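You operate a simulated robot arm through the tools that you are given. There is no shell and no other tool. Be economical: measure what you need, move in short steps, check, and stop when the job is done.

You run a simulated two-armed robot. Do the job below in one go: nothing can be reset, and whatever is moved stays where it is left.

Task
Top up the drinks jar from the blue jug to between its two lines.
Fine: the lid goes back on and the jug back where it stood. Set down upright: blue jug.

Only the result counts: the job must be done as asked and must still hold three seconds after the hand-in. Knocking over, shifting, dropping, spilling or breaking anything else fails it. Lids that push on must go on centred and level and be pressed home; caps that screw on are set level and turned clockwise until they are tight.

Robot
Two 6-joint arms with two-finger grippers on one trunk, on a base that drives. Base frame: it is fixed to the floor where the robot stands at the start and does not move with it; the origin is under the middle of the robot, x ahead of it, y to its left, z up; the surface under the hand at the start is at about z = 0.91. Readings come in m, rad, newtons and seconds.
The left shoulder is at the start at [0.061, 0.143, 0.721], the right one opposite. With the tool pointing down near the work surface each hand reaches from about 0.1 to 0.62 m from the robot's upright axis, wherever it stands, measured 20 degrees to its own side. Places, roughly: door worktop [0.8, 0, 0.9]. Payload 2.45 kg a hand.
The tool frame of a hand sits at the grasp point between the pads (the TCP): z along the fingers, y along the line on which they close. The tips reach 0.026 m beyond it. Largest opening 0.096 m; the body of the gripper starts 0.069 m behind the TCP.
Orientation is that of the tool frame in the base frame, as a unit quaternion [x, y, z, w]. With the fingers straight down and closing along the base's y, the tool's x points along the base's -x, its y along +y and its z along -z.

Tools
- The arms move only by the tool arm_command. It takes "left_moves", "right_moves" or both (then of equal length, played together; a hand with none holds still); each is a list of rows, each a list of 7 numbers: the shift along the tool's x, y, z in units of 400 mm (1.0 is 400 mm), then the turn, a rotation vector about the tool's x, y, z in units of 60 degrees (1.0 is 60 degrees), then the gripper command, from -1 (fully open) to 1 (shut), values between in proportion. In form: [[x, y, z, rx, ry, rz, grip], ...]. A call has 1 to 8 rows; each row is the pose to reach, as a shift and turn from the pose commanded when the call began, along the tool's axes at that moment. A call with a number of a shift or a turn outside -1 to 1 is refused whole. Rows are played at 5 a second. More than 0.05 m and 0.15 rad between two rows, or a gripper value outside its range, and nothing of the call is played. Where a pose cannot be reached the arm comes as near as it can. A force on the tool above 60 N (or 10 N above the force at the start of the call, whichever is more), or a blocked arm, ends the call early, and 0.2 s more pass. Each finger halts on what it meets, pressing with about 29 N; the grip force reading is that of the motor and also rises with nothing between the fingers. The clock runs only during rows and for 0.2 s after the last one: add rows that repeat a pose to give the fingers time. It gives the time, the measured TCP pose, the force on the tool (base axes), the opening and the grip force at its end, in the units of the frame above (readings bear some noise), with the torque about the TCP (base axes, N m) and any sound that the robot's microphone picked up.
- Cameras (640 x 400 px; columns grow to the right, rows downward): "scene" is now at [0.1502, 0.0045, 1.3558]; the picture's right is [0.04, -1.00, 0.00], its down [-0.47, -0.02, -0.88] and it looks along [0.88, 0.04, -0.47] (base axes); focal length 269 px, centre (320, 200). "left" rides on the left gripper at [0.081, -0.003, -0.098] in its tool frame; the picture's right is [0.04, 1.00, 0.00], its down [-0.73, 0.03, -0.68] and it looks along [-0.68, 0.03, 0.73] (tool axes); focal length 256 px, centre (320, 200). "right" rides on the right gripper at [0.082, 0.003, -0.098] in its tool frame; the picture's right is [-0.04, 1.00, 0.00], its down [-0.73, -0.03, -0.68] and it looks along [-0.68, -0.03, 0.73] (tool axes); focal length 256 px, centre (320, 200). There is no depth. A picture from a camera that has moved, and an enlarged one, comes with that camera's place and axes in the base frame and with its lens.
- grab_frame(camera): a new picture of that camera. The clock stands still meanwhile.
- move_column(by): slides the trunk up (or, below 0, down) by that many m; the arms and the scene camera ride with it, the base frame stays. It gives what a move gives, with no picture.
- roll_base(legs): drives the robot by 1 to 6 legs, each [ahead, turn to the left] in m and rad, along the robot's own axes; the way and the turn of a leg run together, so that a leg with both is an arc; at most 1.5 m and 3.142 rad a leg. The arms and the cameras ride along, it lands a little off, and it stops where it bumps. It gives what a move gives.
- head_to(pan, tilt): turns the head with the scene camera to pan (to the left, within 1.501 rad either way) and tilt (down, from -0.506 to 1.204), counted from straight ahead of the robot. It gives what a move gives.
- inspect(camera, box): a new picture of the part [left, top, right, bottom] of that camera's present view, enlarged. The clock stands still meanwhile.
- close_job(): hands the job in; it is judged then, once.

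Work in short steps. Places have to be worked out from the pictures, the camera data and where the tool is seen: move nearer, look again, correct. Check each grasp and each placing, and mend what went wrong. You have 120 turns and 92 pictures in all, those below and enlarged ones among them. Open the grippers and draw the arms clear of the work before you hand the job in, unless the task says otherwise; then end with one line.

The tools are called after "Call:" as name(argument=value, ...) on one line, values as JSON. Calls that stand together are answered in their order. arm_command: Moves the arms, as the interface text tells. Its arguments: {"type":"object","properties":{"left_moves":{"type":"array","items":{"type":"array","items":{"type":"number"}}},"right_moves":{"type":"array","items":{"type":"array","items":{"type":"number"}}}},"required":[]} The other tools are called the same way: move_column (by) slides the trunk up or down; roll_base (legs) drives the base; head_to (pan, tilt) turns the head that bears the scene camera; grab_frame (camera) takes a picture; inspect (camera, box) takes an enlarged picture of a part of a camera's view; close_job () hands the job in.

At the start:

```text
time: 0.0
left_ee_pos: [0.5665, 0.2201, 0.9982]
left_ee_rot: [0.003, 1.0, 0.0, 0.002]
left_contact_force: [0.5, -0.5, 0.2]
left_wrist_torque: [-0.01, 0.0, 0.01]
left_grip_width: 0.096
left_gripper_force: 0.1
right_ee_pos: [0.5719, -0.2107, 0.9993]
right_ee_rot: [0.003, 1.0, 0.0, 0.001]
right_contact_force: [0.1, -0.1, -0.5]
right_wrist_torque: [0.01, 0.02, 0.0]
right_grip_width: 0.0958
right_gripper_force: 0.0
trunk travel left (down, up): [-0.346, 0.244]
robot x, y, heading: [0.0006, 0.0018, -0.0]
head pan, tilt: [0.04, 0.49]
```

scene: 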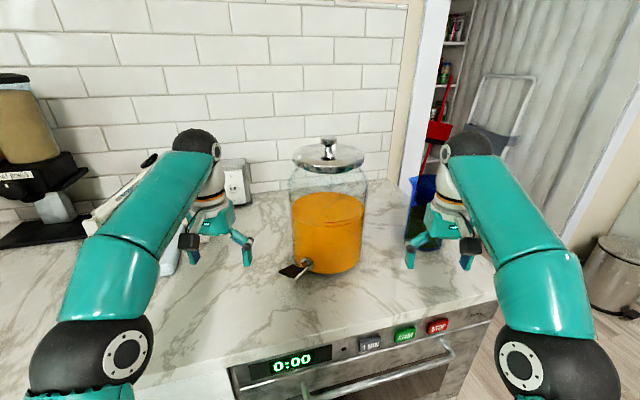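
right: 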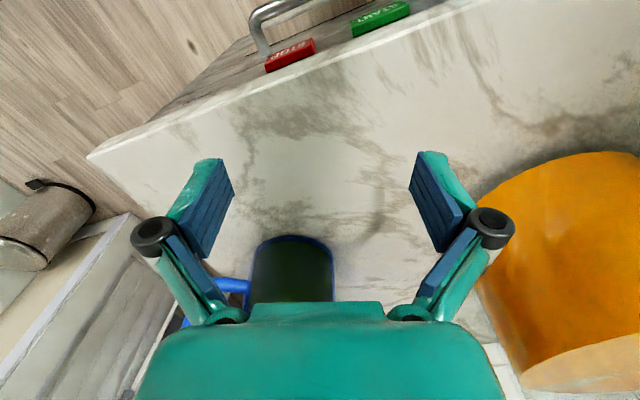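
left: 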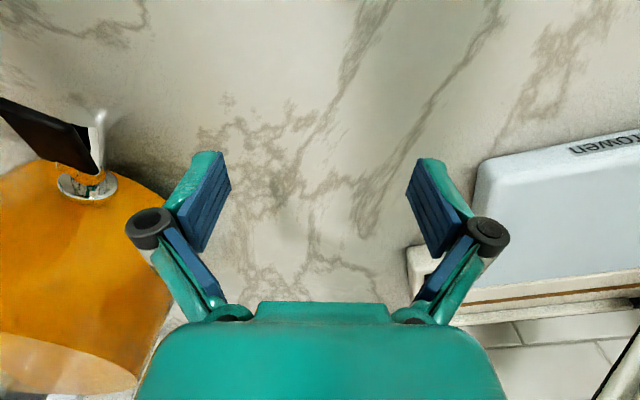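

I first take closer looks at the jar with its lines and lid, and at the blue jug behind the right hand.

Call:
inspect(camera="scene", box=[260, 120, 400, 290])

Call:
inspect(camera="scene", box=[380, 120, 520, 280])

Call:
inspect(camera="right", box=[160, 200, 400, 350])

```text
2.35 times, centred on (330, 205) of scene
camera zoom: at [0.1502, 0.0045, 1.3558], right [0.04, -1.0, 0.0], down [-0.47, -0.02, -0.88], along [0.88, 0.04, -0.47], focal length 634 px, centre (296, 188)
```

zoom: 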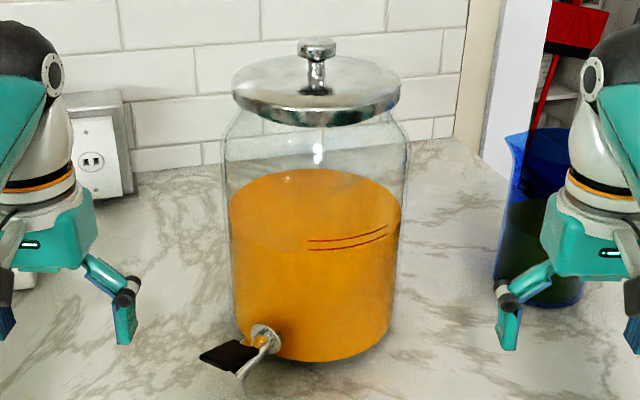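

```text
2.50 times, centred on (450, 200) of scene
camera zoom: at [0.1502, 0.0045, 1.3558], right [0.04, -1.0, 0.0], down [-0.47, -0.02, -0.88], along [0.88, 0.04, -0.47], focal length 673 px, centre (-5, 200)
```

zoom: 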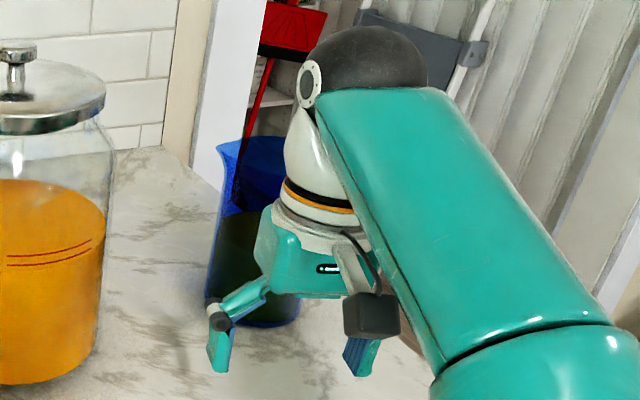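

```text
2.67 times, centred on (280, 275) of right
camera zoom: at [0.4908, -0.2071, 1.097], right [0.04, 1.0, 0.0], down [0.73, -0.03, 0.68], along [0.68, -0.03, -0.73], focal length 683 px, centre (427, 0)
```

zoom: 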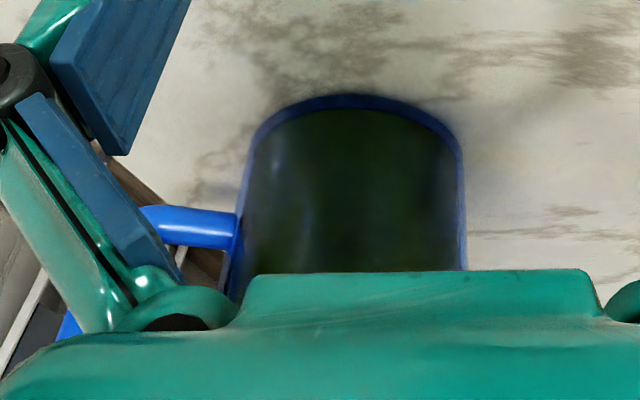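

The jar's two lines are at its front and the jug stands behind the right hand, handle toward -y, spout toward the jar. I pull the right hand back and up to see the jug freely.

Call:
arm_command(right_moves=[[0.1, 0, -0.06, 0, 0, 0, -1], [0.2, 0, -0.12, 0, 0, 0, -1], [0.3, 0, -0.18, 0, 0, 0, -1], [0.4, 0, -0.24, 0, 0, 0, -1], [0.5, 0, -0.25, 0, 0, 0, -1]])

Call:
grab_frame(camera="right")

Call:
grab_frame(camera="scene")

```text
time: 1.2
left_ee_pos: [0.5666, 0.2201, 1.0003]
left_ee_rot: [0.003, 1.0, 0.0, 0.001]
left_contact_force: [0.7, -0.1, 0.2]
left_wrist_torque: [0.02, 0.0, -0.01]
left_grip_width: 0.0961
left_gripper_force: 0.1
right_ee_pos: [0.3728, -0.2091, 1.0993]
right_ee_rot: [0.003, 1.0, 0.0, 0.0]
right_contact_force: [-0.1, 0.4, 0.0]
right_wrist_torque: [0.01, -0.03, 0.02]
right_grip_width: 0.0959
right_gripper_force: 0.1
trunk travel left (down, up): [-0.346, 0.244]
robot x, y, heading: [0.0023, 0.0006, 0.0]
head pan, tilt: [0.04, 0.49]
```

```text
85 pictures are left
camera right: at [0.2903, -0.2061, 1.1984], right [0.04, 1.0, 0.0], down [0.73, -0.03, 0.68], along [0.68, -0.03, -0.73], focal length 256 px, centre (320, 200)
```

right: 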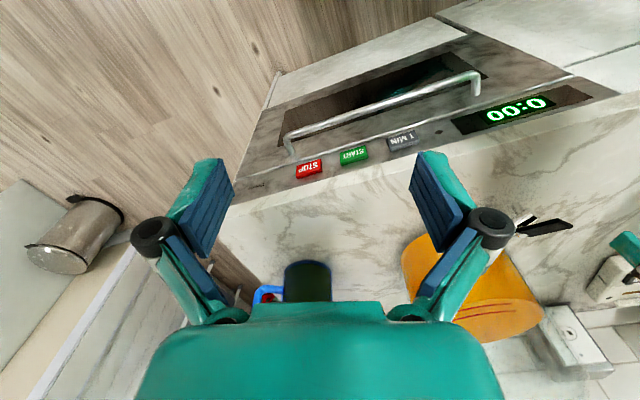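

```text
84 pictures are left
camera scene: at [0.1489, 0.0044, 1.356], right [0.04, -1.0, 0.0], down [-0.47, -0.02, -0.88], along [0.88, 0.04, -0.47], focal length 269 px, centre (320, 200)
```

scene: 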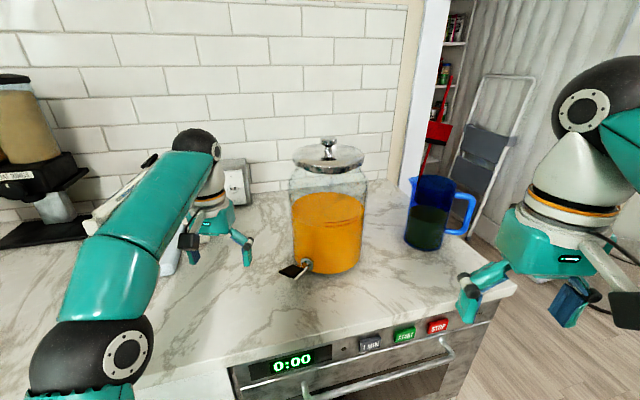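

The jug is now in clear view. I zoom in on it and on the jar's lines.

Call:
inspect(camera="scene", box=[390, 165, 490, 260])

Call:
inspect(camera="scene", box=[280, 130, 380, 280])

```text
4.21 times, centred on (440, 212) of scene
camera zoom: at [0.1489, 0.0044, 1.356], right [0.04, -1.0, 0.0], down [-0.47, -0.02, -0.88], along [0.88, 0.04, -0.47], focal length 1134 px, centre (-185, 147)
```

zoom: 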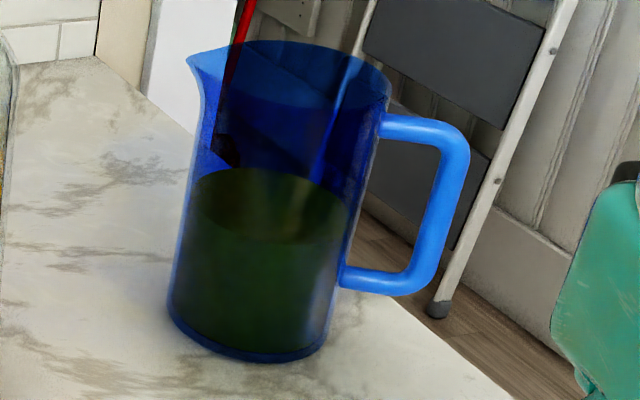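

```text
2.67 times, centred on (330, 205) of scene
camera zoom: at [0.1489, 0.0044, 1.356], right [0.04, -1.0, 0.0], down [-0.47, -0.02, -0.88], along [0.88, 0.04, -0.47], focal length 718 px, centre (293, 187)
```

zoom: 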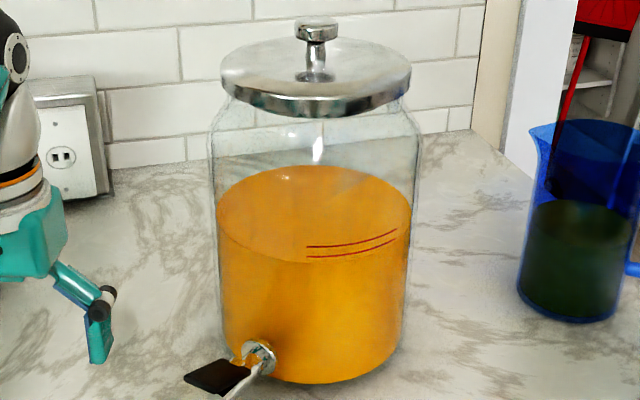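

Estimates (base frame): jar axis ≈ (0.664, 0.01), lid top ≈ 1.17, knob ≈ 1.21; jug axis ≈ (0.735, -0.24), handle bar ≈ (0.735, -0.34), and the worktop is rotated ~17°. I need to stand nearer and further right, so first retract the left hand and raise the trunk so nothing gets hit.

Call:
arm_command(left_moves=[[0, 0, -0.12, 0, 0, 0, -1], [0.1, 0, -0.24, 0, 0, 0, -1], [0.2, 0, -0.25, 0, 0, 0, -1], [0.3, 0, -0.25, 0, 0, 0, -1], [0.4, 0, -0.25, 0, 0, 0, -1], [0.5, 0, -0.25, 0, 0, 0, -1]])

Call:
move_column(by=0.24)

Call:
head_to(pan=-0.6, tilt=0.9)

Call:
grab_frame(camera="scene")

```text
refused: row 2 steps farther than a row can; nothing moved
```

```text
time: 3.7
left_ee_pos: [0.5665, 0.2205, 1.2378]
left_ee_rot: [0.003, 1.0, 0.0, 0.001]
left_contact_force: [1.0, 0.4, -0.8]
left_wrist_torque: [-0.01, -0.01, 0.02]
left_grip_width: 0.0961
left_gripper_force: 0.0
right_ee_pos: [0.3738, -0.2107, 1.3389]
right_ee_rot: [0.002, 1.0, 0.0, -0.001]
right_contact_force: [0.0, 0.7, 0.9]
right_wrist_torque: [0.01, 0.0, -0.01]
right_grip_width: 0.0958
right_gripper_force: 0.0
trunk travel left (down, up): [-0.586, 0.004]
robot x, y, heading: [0.0045, 0.0041, -0.002]
head pan, tilt: [0.04, 0.49]
```

```text
time: 4.7
left_ee_pos: [0.567, 0.2197, 1.2391]
left_ee_rot: [0.003, 1.0, -0.001, 0.001]
left_contact_force: [0.2, 0.3, 0.9]
left_wrist_torque: [-0.02, 0.03, 0.01]
left_grip_width: 0.0961
left_gripper_force: 0.1
right_ee_pos: [0.3742, -0.21, 1.3394]
right_ee_rot: [0.002, 1.0, 0.0, 0.0]
right_contact_force: [0.0, 0.0, -0.8]
right_wrist_torque: [0.0, -0.02, 0.03]
right_grip_width: 0.096
right_gripper_force: 0.1
trunk travel left (down, up): [-0.586, 0.004]
robot x, y, heading: [0.0008, 0.001, 0.005]
head pan, tilt: [-0.6, 0.901]
```

```text
81 pictures are left
camera scene: at [0.1213, -0.0418, 1.5612], right [-0.56, -0.83, 0.0], down [-0.65, 0.44, -0.62], along [0.51, -0.35, -0.78], focal length 269 px, centre (320, 200)
```

scene: 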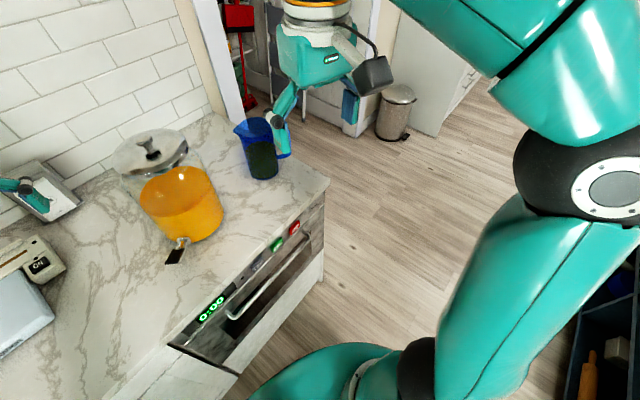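

The floor to the right is clear. I retract the left hand with smaller steps.

Call:
arm_command(left_moves=[[0.1, 0, -0.05, 0, 0, 0, -1], [0.2, 0, -0.1, 0, 0, 0, -1], [0.3, 0, -0.15, 0, 0, 0, -1], [0.4, 0, -0.2, 0, 0, 0, -1], [0.5, 0, -0.25, 0, 0, 0, -1]])

Call:
roll_base(legs=[[0, -0.93], [0.3, 0]])

Call:
grab_frame(camera="scene")

```text
time: 5.9
left_ee_pos: [0.3627, 0.2227, 1.3357]
left_ee_rot: [0.003, 1.0, 0.0, 0.001]
left_contact_force: [-0.9, 0.3, 0.3]
left_wrist_torque: [-0.01, -0.01, -0.02]
left_grip_width: 0.0962
left_gripper_force: 0.1
right_ee_pos: [0.373, -0.2098, 1.34]
right_ee_rot: [0.003, 1.0, 0.0, -0.001]
right_contact_force: [0.0, 0.1, -0.4]
right_wrist_torque: [0.01, 0.01, -0.01]
right_grip_width: 0.0958
right_gripper_force: 0.0
trunk travel left (down, up): [-0.586, 0.004]
robot x, y, heading: [0.0007, 0.003, 0.0]
head pan, tilt: [-0.6, 0.901]
```

```text
time: 10.7
left_ee_pos: [0.587, -0.3987, 1.3372]
left_ee_rot: [0.442, 0.897, 0.0, 0.0]
left_contact_force: [-0.3, -1.3, 0.0]
left_wrist_torque: [0.06, -0.05, 0.02]
left_grip_width: 0.096
left_gripper_force: 0.1
right_ee_pos: [0.2512, -0.6693, 1.3386]
right_ee_rot: [0.442, 0.897, 0.002, -0.001]
right_contact_force: [-0.9, -0.8, -0.7]
right_wrist_torque: [0.08, -0.02, 0.0]
right_grip_width: 0.0961
right_gripper_force: 0.1
trunk travel left (down, up): [-0.586, 0.004]
robot x, y, heading: [0.2001, -0.2334, -0.914]
head pan, tilt: [-0.6, 0.901]
```

```text
80 pictures are left
camera scene: at [0.24, -0.3585, 1.5611], right [-1.0, -0.06, 0.0], down [-0.04, 0.78, -0.62], along [0.04, -0.62, -0.78], focal length 269 px, centre (320, 200)
```

scene: 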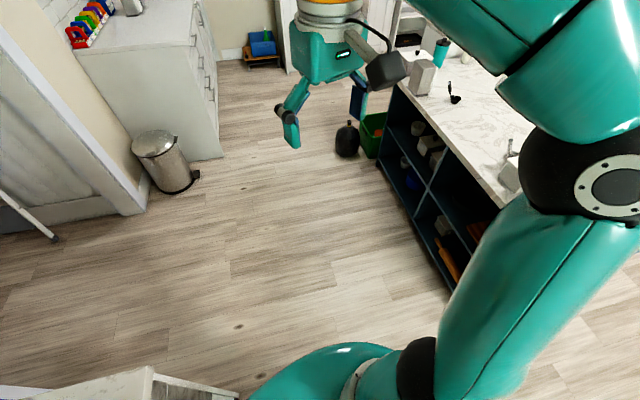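

No bump. I drive a little more and turn to face the worktop squarely, with the head looking ahead and down.

Call:
roll_base(legs=[[0.07, 0], [0, 1.22]])

Call:
head_to(pan=0.0, tilt=0.8)

Call:
grab_frame(camera="scene")

```text
time: 11.9
left_ee_pos: [0.6294, -0.4508, 1.3384]
left_ee_rot: [0.444, 0.896, -0.001, 0.0]
left_contact_force: [0.0, 0.4, 0.9]
left_wrist_torque: [0.0, -0.01, -0.06]
left_grip_width: 0.096
left_gripper_force: 0.0
right_ee_pos: [0.2916, -0.7197, 1.34]
right_ee_rot: [0.443, 0.897, -0.001, -0.001]
right_contact_force: [0.0, -0.2, 0.0]
right_wrist_torque: [-0.03, 0.0, 0.03]
right_grip_width: 0.096
right_gripper_force: 0.0
trunk travel left (down, up): [-0.586, 0.004]
robot x, y, heading: [0.2419, -0.2864, -0.912]
head pan, tilt: [-0.6, 0.901]
stopped in leg 1: the robot was blocked; the commanded pose is now the measured one
```

```text
time: 12.9
left_ee_pos: [0.6297, -0.4496, 1.3373]
left_ee_rot: [0.444, 0.896, -0.001, 0.0]
left_contact_force: [0.2, -0.1, 0.2]
left_wrist_torque: [-0.01, 0.01, 0.01]
left_grip_width: 0.0961
left_gripper_force: 0.1
right_ee_pos: [0.2927, -0.7206, 1.3404]
right_ee_rot: [0.443, 0.896, 0.001, -0.001]
right_contact_force: [0.2, -0.1, -0.1]
right_wrist_torque: [-0.01, -0.04, 0.0]
right_grip_width: 0.0961
right_gripper_force: 0.0
trunk travel left (down, up): [-0.586, 0.004]
robot x, y, heading: [0.2443, -0.291, -0.911]
head pan, tilt: [0.0, 0.799]
```

```text
79 pictures are left
camera scene: at [0.3265, -0.3982, 1.5691], right [-0.79, -0.61, 0.0], down [-0.44, 0.57, -0.7], along [0.42, -0.55, -0.72], focal length 269 px, centre (320, 200)
```

scene: 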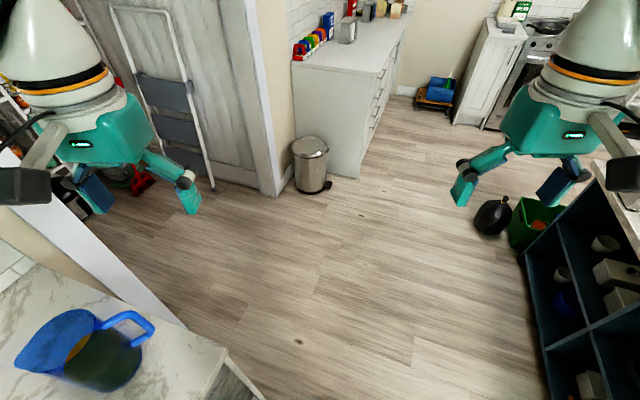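

The base touched the counter; I back off a bit and turn left in place. I'm already about where I want to be.

Call:
roll_base(legs=[[-0.05, 0], [0, 1.22]])

Call:
grab_frame(camera="scene")

```text
time: 15.4
left_ee_pos: [0.6279, -0.2128, 1.3359]
left_ee_rot: [0.221, 0.975, -0.002, -0.001]
left_contact_force: [-0.2, 1.5, 0.1]
left_wrist_torque: [-0.19, 0.03, 0.0]
left_grip_width: 0.0962
left_gripper_force: 0.0
right_ee_pos: [0.4529, -0.608, 1.3425]
right_ee_rot: [0.221, 0.975, -0.003, 0.001]
right_contact_force: [0.8, 2.0, 0.5]
right_wrist_torque: [-0.2, 0.06, 0.01]
right_grip_width: 0.0959
right_gripper_force: 0.2
trunk travel left (down, up): [-0.586, 0.004]
robot x, y, heading: [0.1991, -0.2762, -0.566]
head pan, tilt: [0.0, 0.799]
stopped in leg 2: the robot was blocked; the commanded pose is now the measured one
```

```text
78 pictures are left
camera scene: at [0.3158, -0.3405, 1.5693], right [-0.54, -0.84, 0.01], down [-0.61, 0.38, -0.7], along [0.59, -0.38, -0.72], focal length 269 px, centre (320, 200)
```

scene: 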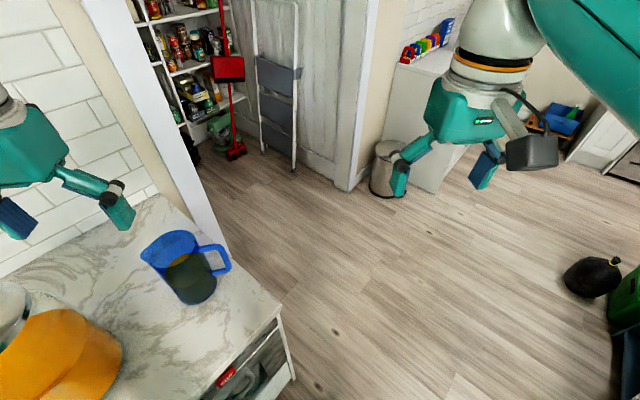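

The base corner is just catching the counter; from the two bumps I work out its half-diagonal ≈ 0.34 m, so backing 4 cm suffices. Then turn to heading 0.31.

Call:
roll_base(legs=[[-0.045, 0], [0, 0.873]])

Call:
grab_frame(camera="scene")

```text
time: 18.9
left_ee_pos: [0.3935, 0.1133, 1.3367]
left_ee_rot: [-0.21, 0.978, 0.0, -0.003]
left_contact_force: [0.6, -0.6, -0.7]
left_wrist_torque: [0.0, -0.01, 0.0]
left_grip_width: 0.0959
left_gripper_force: 0.1
right_ee_pos: [0.5826, -0.2755, 1.3412]
right_ee_rot: [-0.21, 0.978, 0.0, 0.001]
right_contact_force: [0.2, -0.5, 0.3]
right_wrist_torque: [-0.01, -0.02, 0.01]
right_grip_width: 0.0959
right_gripper_force: 0.1
trunk travel left (down, up): [-0.586, 0.004]
robot x, y, heading: [0.1644, -0.2746, 0.302]
head pan, tilt: [0.0, 0.799]
```

```text
77 pictures are left
camera scene: at [0.2997, -0.2348, 1.5691], right [0.3, -0.96, 0.0], down [-0.69, -0.21, -0.7], along [0.67, 0.21, -0.72], focal length 269 px, centre (320, 200)
```

scene: 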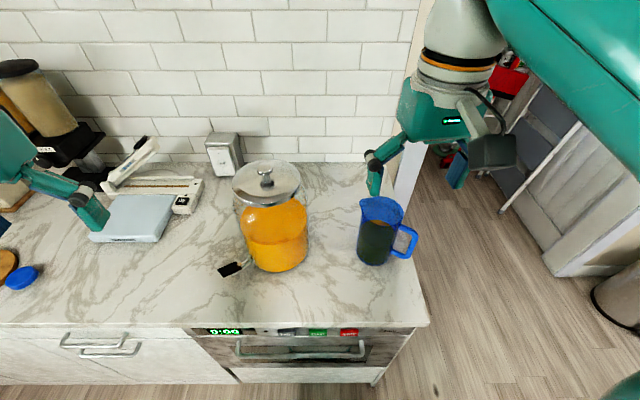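

Well placed now. I drive 6 cm closer and take detailed looks at jar and jug for triangulation.

Call:
roll_base(legs=[[0.06, 0]])

Call:
inspect(camera="scene", box=[330, 180, 450, 290])

Call:
inspect(camera="scene", box=[210, 150, 330, 300])

```text
time: 19.8
left_ee_pos: [0.4552, 0.1316, 1.3366]
left_ee_rot: [-0.208, 0.978, 0.001, -0.003]
left_contact_force: [1.3, 0.8, 0.6]
left_wrist_torque: [-0.08, 0.07, -0.01]
left_grip_width: 0.0959
left_gripper_force: 0.1
right_ee_pos: [0.6433, -0.2572, 1.3404]
right_ee_rot: [-0.21, 0.978, 0.0, -0.001]
right_contact_force: [0.9, 0.3, -0.4]
right_wrist_torque: [-0.04, 0.06, -0.03]
right_grip_width: 0.096
right_gripper_force: 0.0
trunk travel left (down, up): [-0.586, 0.004]
robot x, y, heading: [0.2243, -0.2596, 0.298]
head pan, tilt: [0.0, 0.799]
```

```text
3.64 times, centred on (390, 235) of scene
camera zoom: at [0.3607, -0.2161, 1.5688], right [0.29, -0.96, 0.0], down [-0.69, -0.21, -0.7], along [0.66, 0.2, -0.72], focal length 979 px, centre (66, 73)
```

zoom: 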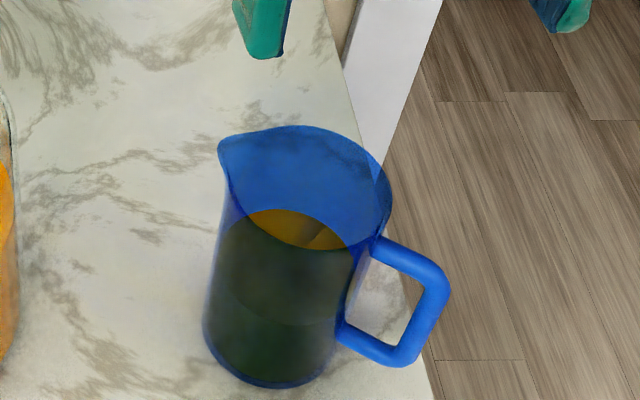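

```text
2.67 times, centred on (270, 225) of scene
camera zoom: at [0.3607, -0.2161, 1.5688], right [0.29, -0.96, 0.0], down [-0.69, -0.21, -0.7], along [0.66, 0.2, -0.72], focal length 718 px, centre (453, 133)
```

zoom: 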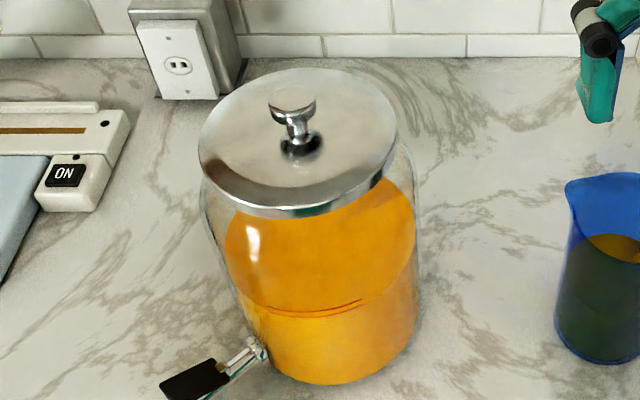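

Triangulated: knob head ≈ (0.694, 0.010, 1.20), lid top ≈ 1.157; jug handle bar ≈ (0.734, -0.343), z 0.955–1.06, spout pointing ≈ 80° from +x. The hand poses show both hands yawed to ≈ 0.42 rad. I move the left hand above the knob.

Call:
arm_command(left_moves=[[-0.07, -0.087, 0, 0, 0, 0, -1], [-0.14, -0.174, 0, 0, 0, 0, -1], [-0.211, -0.26, 0, 0, 0, 0, -1], [-0.282, -0.347, 0, 0, 0, 0, -1], [-0.352, -0.433, 0, 0, 0, 0, -1], [-0.4225, -0.52, 0, 0, 0, 0, -1], [-0.4225, -0.52, 0.05, 0, 0, 0, -1]])

Call:
grab_frame(camera="left")

Call:
grab_frame(camera="scene")

```text
time: 21.4
left_ee_pos: [0.6772, 0.0072, 1.3001]
left_ee_rot: [-0.21, 0.978, 0.0, -0.001]
left_contact_force: [-0.2, 0.1, 0.7]
left_wrist_torque: [-0.02, 0.03, -0.01]
left_grip_width: 0.096
left_gripper_force: 0.1
left hand out of reach, approached as far as the arm can: row 4, 5, 6, 7
right_ee_pos: [0.64, -0.2583, 1.3421]
right_ee_rot: [-0.21, 0.978, 0.0, -0.001]
right_contact_force: [-0.4, 0.5, 0.3]
right_wrist_torque: [-0.01, -0.04, -0.03]
right_grip_width: 0.0961
right_gripper_force: 0.1
trunk travel left (down, up): [-0.586, 0.004]
robot x, y, heading: [0.2204, -0.2613, 0.298]
head pan, tilt: [0.0, 0.799]
```

```text
74 pictures are left
camera left: at [0.6037, -0.0291, 1.3965], right [-0.45, 0.9, 0.0], down [0.66, 0.33, 0.68], along [0.61, 0.3, -0.73], focal length 256 px, centre (320, 200)
```

left: 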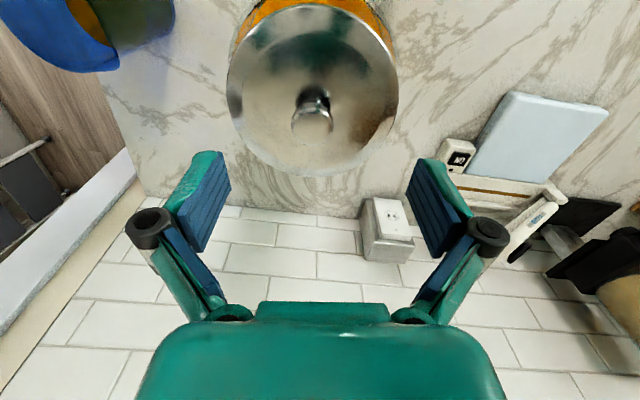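

```text
73 pictures are left
camera scene: at [0.3572, -0.2166, 1.5691], right [0.29, -0.96, 0.0], down [-0.69, -0.21, -0.7], along [0.67, 0.2, -0.72], focal length 269 px, centre (320, 200)
```

scene: 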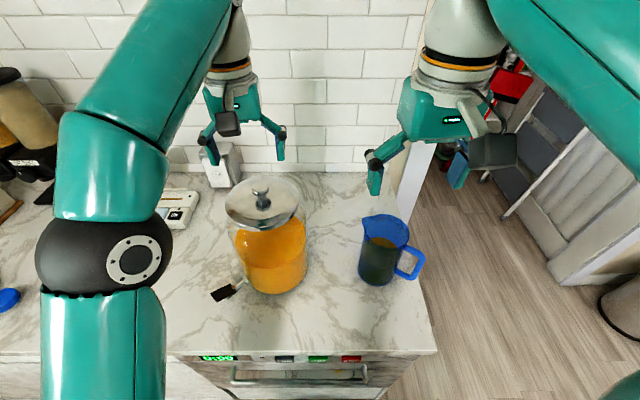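

The knob reads at (0.691, 0.006) from this camera; the hand was slightly out of reach at this height. I lower it, staying over the knob with the pads open, and check the reading.

Call:
arm_command(left_moves=[[0, 0, 0.06, 0, 0, 0, -1], [0, 0, 0.12, 0, 0, 0, -1], [0, 0, 0.12, 0, 0, 0, -1]])

```text
time: 22.2
left_ee_pos: [0.6774, 0.0095, 1.2503]
left_ee_rot: [-0.209, 0.978, 0.0, -0.002]
left_contact_force: [0.3, 0.5, -0.5]
left_wrist_torque: [0.01, 0.01, -0.01]
left_grip_width: 0.096
left_gripper_force: 0.1
right_ee_pos: [0.64, -0.2587, 1.3412]
right_ee_rot: [-0.209, 0.978, 0.0, -0.001]
right_contact_force: [-0.5, -0.1, -0.5]
right_wrist_torque: [-0.02, -0.01, -0.03]
right_grip_width: 0.0963
right_gripper_force: 0.0
trunk travel left (down, up): [-0.586, 0.004]
robot x, y, heading: [0.2288, -0.2561, 0.298]
head pan, tilt: [0.0, 0.799]
```

Commands restart from the achieved pose. I correct 14 mm toward the knob and descend to z ≈ 1.203, then look.

Call:
arm_command(left_moves=[[-0.028, -0.019, 0.03, 0, 0, 0, -1], [-0.028, -0.019, 0.075, 0, 0, 0, -1], [-0.028, -0.019, 0.075, 0, 0, 0, -1]])

Call:
inspect(camera="left", box=[120, 60, 520, 310])

Call:
inspect(camera="scene", box=[200, 120, 320, 240])

```text
time: 23.0
left_ee_pos: [0.6906, 0.0049, 1.2187]
left_ee_rot: [-0.209, 0.978, 0.001, -0.002]
left_contact_force: [0.3, 0.1, 0.2]
left_wrist_torque: [0.01, 0.0, 0.02]
left_grip_width: 0.0959
left_gripper_force: 0.0
right_ee_pos: [0.6405, -0.2595, 1.342]
right_ee_rot: [-0.209, 0.978, 0.0, 0.0]
right_contact_force: [0.2, 0.1, -0.2]
right_wrist_torque: [-0.01, 0.04, 0.01]
right_grip_width: 0.096
right_gripper_force: 0.1
trunk travel left (down, up): [-0.586, 0.004]
robot x, y, heading: [0.228, -0.2591, 0.295]
head pan, tilt: [0.0, 0.799]
```

```text
1.60 times, centred on (320, 185) of left
camera zoom: at [0.6169, -0.0315, 1.3182], right [-0.45, 0.9, 0.0], down [0.66, 0.33, 0.68], along [0.61, 0.3, -0.74], focal length 410 px, centre (320, 224)
```

zoom: 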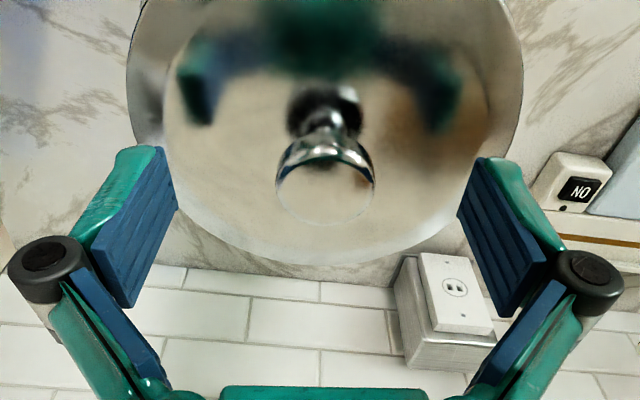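

```text
3.33 times, centred on (260, 180) of scene
camera zoom: at [0.3582, -0.2174, 1.569], right [0.29, -0.96, 0.0], down [-0.69, -0.21, -0.7], along [0.67, 0.21, -0.72], focal length 898 px, centre (520, 267)
```

zoom: 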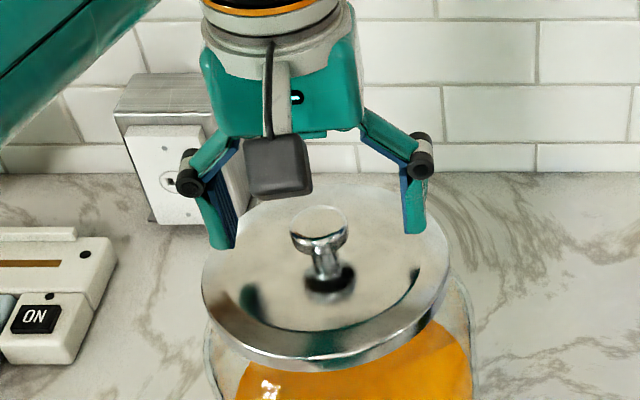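

The knob is centred between the pads. I go down another 18 mm and close the gripper.

Call:
arm_command(left_moves=[[0.0, 0.002, 0.045, 0, 0, 0, -1], [0.0, 0.002, 0.045, 0, 0, 0, 0], [0.0, 0.002, 0.045, 0, 0, 0, 1], [0.0, 0.002, 0.045, 0, 0, 0, 1], [0.0, 0.002, 0.045, 0, 0, 0, 1], [0.0, 0.002, 0.045, 0, 0, 0, 1]])

Call:
inspect(camera="left", box=[120, 60, 520, 310])

```text
time: 24.4
left_ee_pos: [0.6864, 0.006, 1.2084]
left_ee_rot: [-0.21, 0.978, -0.001, 0.007]
left_contact_force: [4.0, 6.4, 49.4]
left_wrist_torque: [0.48, 0.24, -0.28]
left_grip_width: 0.0321
left_gripper_force: 28.7
right_ee_pos: [0.637, -0.2601, 1.343]
right_ee_rot: [-0.209, 0.978, 0.0, 0.0]
right_contact_force: [-0.7, -0.6, 0.3]
right_wrist_torque: [0.0, 0.0, 0.01]
right_grip_width: 0.096
right_gripper_force: 0.1
trunk travel left (down, up): [-0.586, 0.004]
robot x, y, heading: [0.227, -0.2624, 0.3]
head pan, tilt: [0.0, 0.799]
```

```text
1.60 times, centred on (320, 185) of left
camera zoom: at [0.6125, -0.0309, 1.3056], right [-0.45, 0.89, -0.01], down [0.65, 0.33, 0.69], along [0.62, 0.3, -0.73], focal length 410 px, centre (320, 224)
```

zoom: 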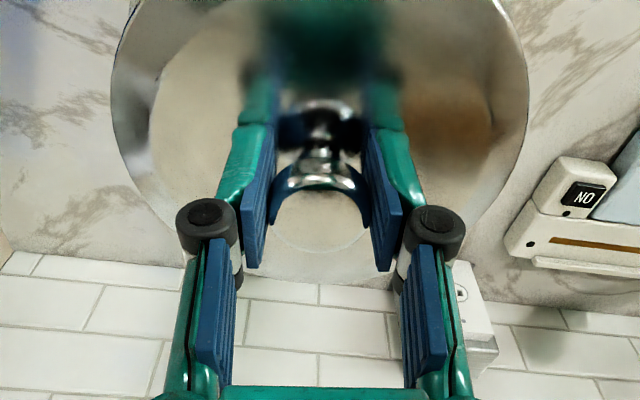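

The knob is gripped (32 mm), with the tips pressing on the lid. I lift slowly and watch the force.

Call:
arm_command(left_moves=[[0, 0, -0.02, 0, 0, 0, 1], [0, 0, -0.04, 0, 0, 0, 1], [0, 0, -0.06, 0, 0, 0, 1], [0, 0, -0.08, 0, 0, 0, 1]])

Call:
grab_frame(camera="scene")

```text
time: 25.4
left_ee_pos: [0.6898, 0.006, 1.2338]
left_ee_rot: [-0.209, 0.978, 0.001, -0.003]
left_contact_force: [0.1, -0.1, -1.6]
left_wrist_torque: [0.01, 0.03, 0.0]
left_grip_width: 0.0317
left_gripper_force: 29.1
right_ee_pos: [0.6409, -0.2584, 1.3415]
right_ee_rot: [-0.209, 0.978, 0.0, 0.001]
right_contact_force: [0.2, 0.0, 1.0]
right_wrist_torque: [-0.01, 0.03, 0.01]
right_grip_width: 0.0965
right_gripper_force: 0.0
trunk travel left (down, up): [-0.586, 0.004]
robot x, y, heading: [0.2248, -0.2605, 0.295]
head pan, tilt: [0.0, 0.799]
heard: snap
```

```text
69 pictures are left
camera scene: at [0.358, -0.2172, 1.569], right [0.29, -0.96, 0.0], down [-0.69, -0.21, -0.7], along [0.67, 0.21, -0.72], focal length 269 px, centre (320, 200)
```

scene: 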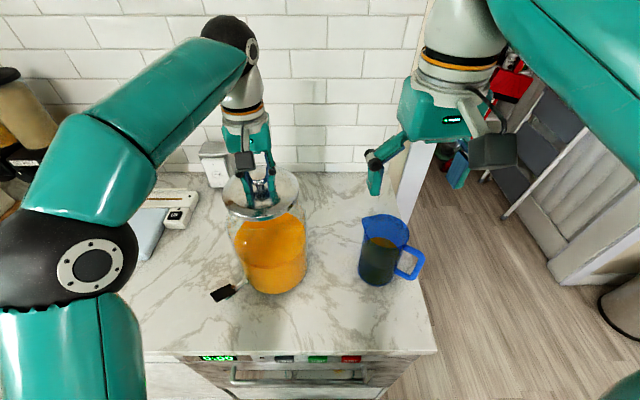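

Lid is off (snap heard, 1.6 N load). I lift it further and take it aside to the left front, holding it there.

Call:
arm_command(left_moves=[[0, 0, -0.06, 0, 0, 0, 1], [0, 0, -0.12, 0, 0, 0, 1], [0.04, 0.1, -0.13, 0, 0, 0, 1], [0.08, 0.2, -0.13, 0, 0, 0, 1], [0.12, 0.31, -0.13, 0, 0, 0, 1], [0.15, 0.42, -0.13, 0, 0, 0, 1], [0.19, 0.52, -0.13, 0, 0, 0, 1], [0.19, 0.615, -0.13, 0, 0, 0, 1]])

Call:
grab_frame(camera="scene")

Call:
inspect(camera="scene", box=[200, 160, 330, 310])

```text
time: 27.2
left_ee_pos: [0.5232, 0.2047, 1.2855]
left_ee_rot: [-0.208, 0.978, 0.0, -0.001]
left_contact_force: [0.2, 0.0, -2.2]
left_wrist_torque: [-0.03, 0.02, 0.02]
left_grip_width: 0.0317
left_gripper_force: 29.0
right_ee_pos: [0.6401, -0.2564, 1.3426]
right_ee_rot: [-0.208, 0.978, 0.001, 0.001]
right_contact_force: [-0.5, 0.4, -0.7]
right_wrist_torque: [0.0, -0.01, 0.02]
right_grip_width: 0.0959
right_gripper_force: 0.1
trunk travel left (down, up): [-0.586, 0.004]
robot x, y, heading: [0.2237, -0.2588, 0.298]
head pan, tilt: [0.0, 0.799]
```

```text
68 pictures are left
camera scene: at [0.3579, -0.2163, 1.569], right [0.29, -0.96, 0.0], down [-0.69, -0.21, -0.7], along [0.67, 0.2, -0.72], focal length 269 px, centre (320, 200)
```

scene: 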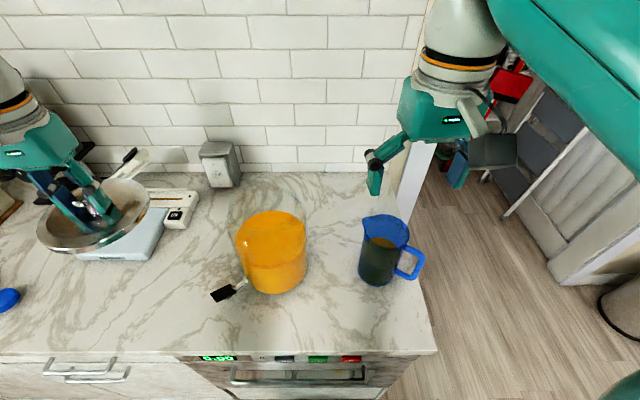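

```text
2.67 times, centred on (265, 235) of scene
camera zoom: at [0.3579, -0.2163, 1.569], right [0.29, -0.96, 0.0], down [-0.69, -0.21, -0.7], along [0.67, 0.2, -0.72], focal length 718 px, centre (467, 107)
```

zoom: 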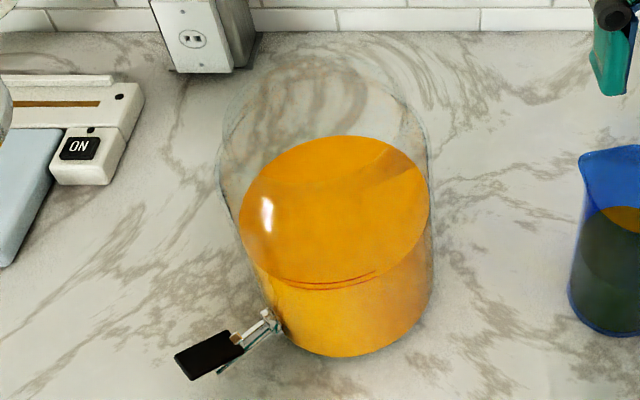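

The jar is open and the lid is held aside. Next I bring the right hand to a stand-off outside the handle, tilted 45° and closing across the handle bar.

Call:
arm_command(right_moves=[[0.006, -0.06, 0.02, -0.041, -0.077, -0.1, -1], [0.012, -0.12, 0.05, -0.083, -0.155, -0.199, -1], [0.018, -0.18, 0.09, -0.124, -0.232, -0.299, -1], [0.024, -0.24, 0.14, -0.165, -0.309, -0.399, -1], [0.03, -0.3, 0.19, -0.206, -0.387, -0.498, -1], [0.036, -0.36, 0.24, -0.248, -0.464, -0.598, -1], [0.043, -0.42, 0.3, -0.289, -0.541, -0.698, -1], [0.049, -0.479, 0.355, -0.33, -0.619, -0.797, -1]])

Call:
grab_frame(camera="scene")

```text
time: 29.0
left_ee_pos: [0.5239, 0.2015, 1.2872]
left_ee_rot: [-0.209, 0.978, 0.001, -0.002]
left_contact_force: [0.5, -0.6, -2.4]
left_wrist_torque: [0.01, 0.03, -0.01]
left_grip_width: 0.0317
left_gripper_force: 29.1
right_ee_pos: [0.7016, -0.4396, 1.1964]
right_ee_rot: [-0.564, 0.749, 0.225, 0.267]
right_contact_force: [-0.5, 0.5, 0.0]
right_wrist_torque: [0.0, -0.01, 0.02]
right_grip_width: 0.0959
right_gripper_force: 0.1
trunk travel left (down, up): [-0.586, 0.004]
robot x, y, heading: [0.2214, -0.2604, 0.297]
head pan, tilt: [0.0, 0.799]
```

```text
66 pictures are left
camera scene: at [0.3586, -0.218, 1.569], right [0.29, -0.96, 0.0], down [-0.69, -0.21, -0.7], along [0.67, 0.21, -0.72], focal length 269 px, centre (320, 200)
```

scene: 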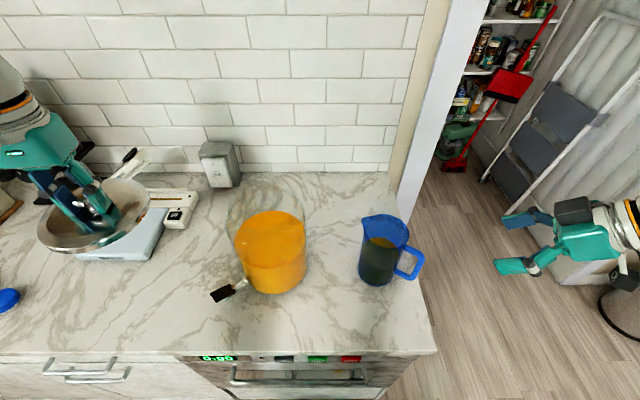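

The hand is oriented correctly. I finish the last 10% of rotation and move to the pre-grasp about 12 cm from the bar, then look with the wrist camera.

Call:
arm_command(right_moves=[[0.04, -0.016, 0.07, -0.018, -0.035, -0.045, -1], [0.08, -0.032, 0.14, -0.037, -0.069, -0.089, -1], [0.1225, -0.0485, 0.21, -0.037, -0.069, -0.089, -1]])

Call:
grab_frame(camera="right")

Call:
inspect(camera="scene", box=[340, 190, 580, 340])

```text
time: 29.8
left_ee_pos: [0.5238, 0.2022, 1.2863]
left_ee_rot: [-0.208, 0.978, 0.0, -0.002]
left_contact_force: [0.0, 0.0, -1.9]
left_wrist_torque: [0.0, 0.04, 0.0]
left_grip_width: 0.0319
left_gripper_force: 29.2
right_ee_pos: [0.7211, -0.4285, 1.1014]
right_ee_rot: [-0.596, 0.706, 0.247, 0.292]
right_contact_force: [0.6, -0.2, 0.1]
right_wrist_torque: [0.02, 0.0, -0.02]
right_grip_width: 0.096
right_gripper_force: 0.2
trunk travel left (down, up): [-0.586, 0.004]
robot x, y, heading: [0.2227, -0.2602, 0.297]
head pan, tilt: [0.0, 0.799]
```

```text
65 pictures are left
camera right: at [0.6971, -0.5528, 1.1129], right [-0.98, 0.2, 0.03], down [0.04, 0.03, 1.0], along [0.2, 0.98, -0.04], focal length 256 px, centre (320, 200)
```

right: 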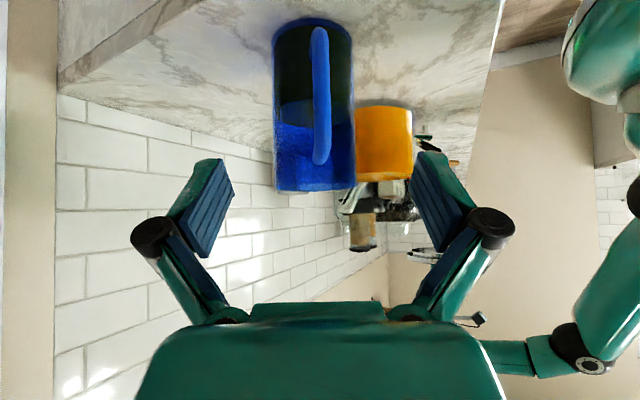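

```text
2.67 times, centred on (460, 265) of scene
camera zoom: at [0.3588, -0.2176, 1.569], right [0.29, -0.96, 0.0], down [-0.69, -0.21, -0.7], along [0.67, 0.21, -0.72], focal length 718 px, centre (-53, 27)
```

zoom: 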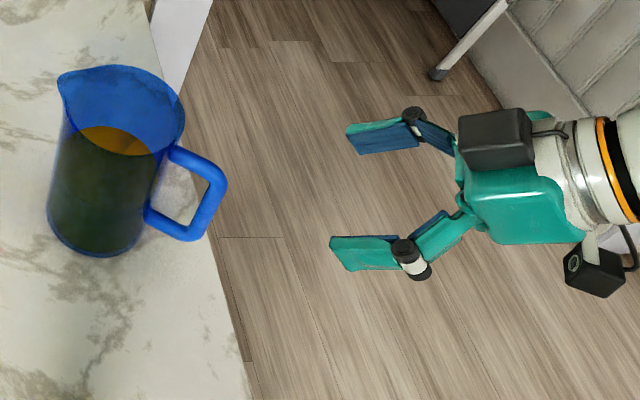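

The wrist view shows the bar dead centre at about (0.739, -0.343), from z 0.96 to 1.07. I advance along the tool axis until the bar lies between the pads.

Call:
arm_command(right_moves=[[-0.002, -0.003, 0.08, 0, 0, 0, -1], [-0.004, -0.006, 0.16, 0, 0, 0, -1], [-0.007, -0.0085, 0.24, 0, 0, 0, -1], [-0.007, -0.0085, 0.3, 0, 0, 0, -1], [-0.007, -0.0085, 0.3, 0, 0, 0, -1]])

Call:
grab_frame(camera="right")

Call:
inspect(camera="scene", box=[340, 190, 500, 310])

```text
time: 31.0
left_ee_pos: [0.5217, 0.2023, 1.2851]
left_ee_rot: [-0.208, 0.978, 0.0, -0.002]
left_contact_force: [0.5, -0.5, -1.0]
left_wrist_torque: [0.01, 0.0, -0.01]
left_grip_width: 0.0319
left_gripper_force: 29.1
right_ee_pos: [0.7381, -0.3429, 1.0191]
right_ee_rot: [-0.596, 0.706, 0.247, 0.293]
right_contact_force: [0.3, -0.5, 0.1]
right_wrist_torque: [-0.03, -0.01, -0.02]
right_grip_width: 0.0959
right_gripper_force: 0.0
trunk travel left (down, up): [-0.586, 0.004]
robot x, y, heading: [0.2255, -0.2584, 0.3]
head pan, tilt: [0.0, 0.799]
```

```text
63 pictures are left
camera right: at [0.7139, -0.4671, 1.0318], right [-0.98, 0.2, 0.03], down [0.04, 0.03, 1.0], along [0.2, 0.98, -0.04], focal length 256 px, centre (320, 200)
```

right: 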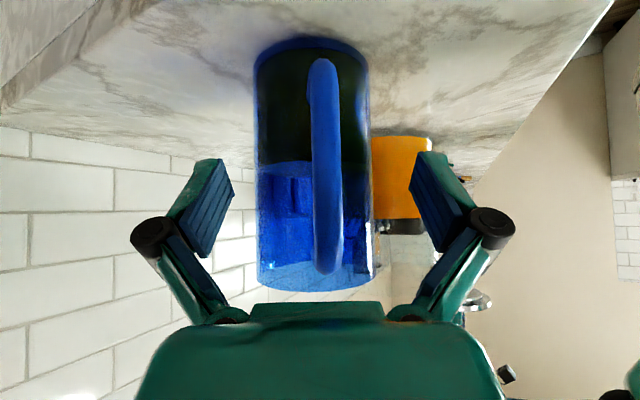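

```text
3.33 times, centred on (420, 250) of scene
camera zoom: at [0.3572, -0.2174, 1.5691], right [0.29, -0.96, 0.0], down [-0.69, -0.21, -0.7], along [0.67, 0.21, -0.72], focal length 898 px, centre (-13, 33)
```

zoom: 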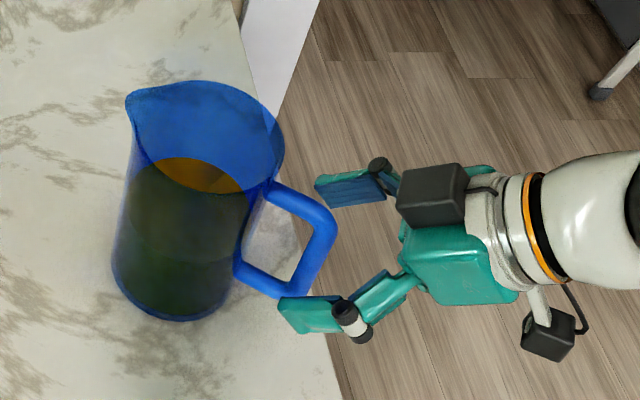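

The bar lies at the TCP, midway between the pads. I close the gripper.

Call:
arm_command(right_moves=[[0, 0, 0, 0, 0, 0, 0], [0, 0, 0, 0, 0, 0, 1], [0, 0, 0, 0, 0, 0, 1], [0, 0, 0, 0, 0, 0, 1], [0, 0, 0, 0, 0, 0, 1], [0, 0, 0, 0, 0, 0, 1]])

Call:
inspect(camera="scene", box=[340, 190, 500, 310])

```text
time: 32.4
left_ee_pos: [0.5234, 0.2028, 1.2858]
left_ee_rot: [-0.209, 0.978, 0.0, -0.002]
left_contact_force: [-0.7, 0.3, -2.3]
left_wrist_torque: [0.02, 0.03, 0.0]
left_grip_width: 0.0317
left_gripper_force: 29.1
right_ee_pos: [0.7378, -0.3436, 1.0203]
right_ee_rot: [-0.595, 0.707, 0.246, 0.293]
right_contact_force: [-0.9, 0.3, -0.3]
right_wrist_torque: [-0.04, 0.01, -0.02]
right_grip_width: 0.0138
right_gripper_force: 28.9
trunk travel left (down, up): [-0.586, 0.004]
robot x, y, heading: [0.2257, -0.2619, 0.297]
head pan, tilt: [0.0, 0.799]
```

```text
3.33 times, centred on (420, 250) of scene
camera zoom: at [0.3576, -0.2172, 1.5691], right [0.29, -0.96, 0.0], down [-0.69, -0.21, -0.7], along [0.67, 0.21, -0.72], focal length 898 px, centre (-13, 33)
```

zoom: 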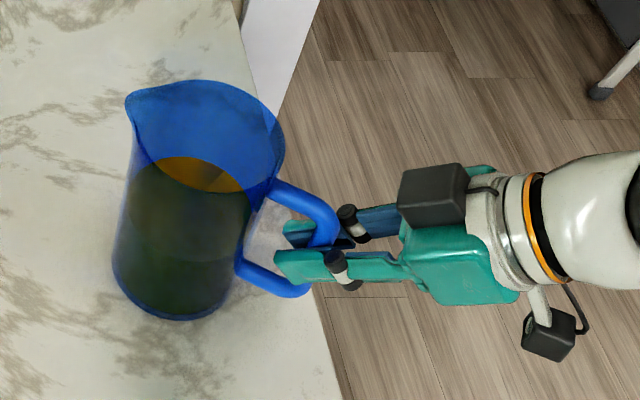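

The bar is gripped (14 mm). I make a small test lift of 12 mm to see whether the jug sags in the grip.

Call:
arm_command(right_moves=[[-0.007, 0, -0.007, 0, 0, 0, 1], [-0.014, 0, -0.014, 0, 0, 0, 1], [-0.021, 0, -0.021, 0, 0, 0, 1], [-0.021, 0, -0.021, 0, 0, 0, 1]])

Call:
inspect(camera="scene", box=[340, 190, 500, 310])

```text
time: 33.4
left_ee_pos: [0.5244, 0.2029, 1.2868]
left_ee_rot: [-0.209, 0.978, 0.001, -0.002]
left_contact_force: [1.2, 0.6, -1.6]
left_wrist_torque: [0.0, 0.02, 0.01]
left_grip_width: 0.032
left_gripper_force: 29.1
right_ee_pos: [0.7402, -0.3434, 1.0319]
right_ee_rot: [-0.596, 0.706, 0.248, 0.292]
right_contact_force: [1.0, 0.2, -9.2]
right_wrist_torque: [-0.64, 0.17, 0.0]
right_grip_width: 0.0137
right_gripper_force: 28.9
trunk travel left (down, up): [-0.586, 0.004]
robot x, y, heading: [0.2261, -0.2589, 0.301]
head pan, tilt: [0.0, 0.799]
```

```text
3.33 times, centred on (420, 250) of scene
camera zoom: at [0.3586, -0.2171, 1.569], right [0.29, -0.96, 0.0], down [-0.69, -0.21, -0.7], along [0.67, 0.21, -0.72], focal length 898 px, centre (-13, 33)
```

zoom: 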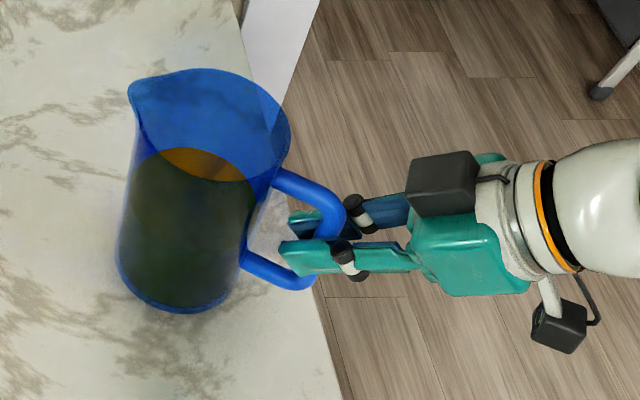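

About 9.2 N load and no visible sag. I lift a further 4 cm and check again.

Call:
arm_command(right_moves=[[-0.0177, 0, -0.0177, 0, 0, 0, 1], [-0.035, 0, -0.035, 0, 0, 0, 1], [-0.053, 0, -0.053, 0, 0, 0, 1], [-0.07, 0, -0.07, 0, 0, 0, 1], [-0.07, 0, -0.07, 0, 0, 0, 1]])

Call:
inspect(camera="scene", box=[340, 180, 500, 300])

Call:
grab_frame(camera="right")

```text
time: 34.6
left_ee_pos: [0.5238, 0.2033, 1.2848]
left_ee_rot: [-0.21, 0.978, 0.0, -0.003]
left_contact_force: [-0.3, 0.5, -2.3]
left_wrist_torque: [0.02, 0.02, 0.02]
left_grip_width: 0.0318
left_gripper_force: 29.0
right_ee_pos: [0.7388, -0.3417, 1.0716]
right_ee_rot: [-0.595, 0.707, 0.247, 0.292]
right_contact_force: [0.8, 0.9, -8.6]
right_wrist_torque: [-0.69, 0.17, 0.04]
right_grip_width: 0.014
right_gripper_force: 28.9
trunk travel left (down, up): [-0.586, 0.004]
robot x, y, heading: [0.2279, -0.2581, 0.299]
head pan, tilt: [0.0, 0.799]
```

```text
3.33 times, centred on (420, 240) of scene
camera zoom: at [0.3588, -0.2171, 1.5689], right [0.29, -0.96, 0.0], down [-0.69, -0.21, -0.7], along [0.67, 0.21, -0.72], focal length 898 px, centre (-13, 67)
```

zoom: 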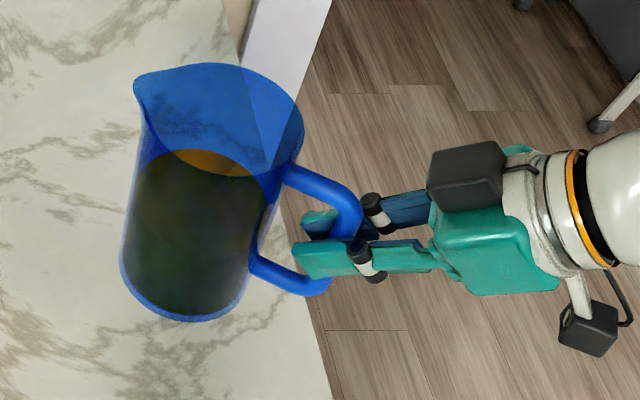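

```text
58 pictures are left
camera right: at [0.7147, -0.4671, 1.0834], right [-0.98, 0.2, 0.03], down [0.04, 0.03, 1.0], along [0.2, 0.98, -0.04], focal length 256 px, centre (320, 200)
```

right: 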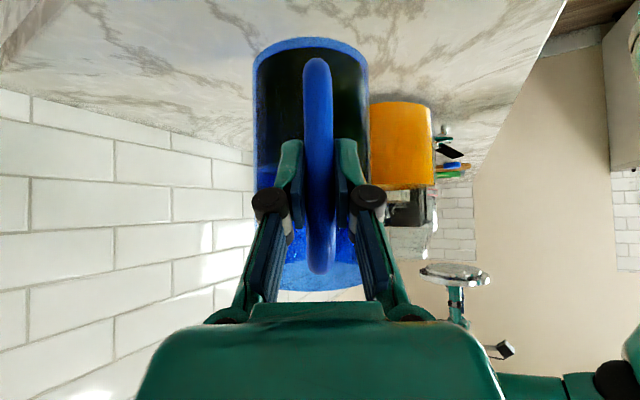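

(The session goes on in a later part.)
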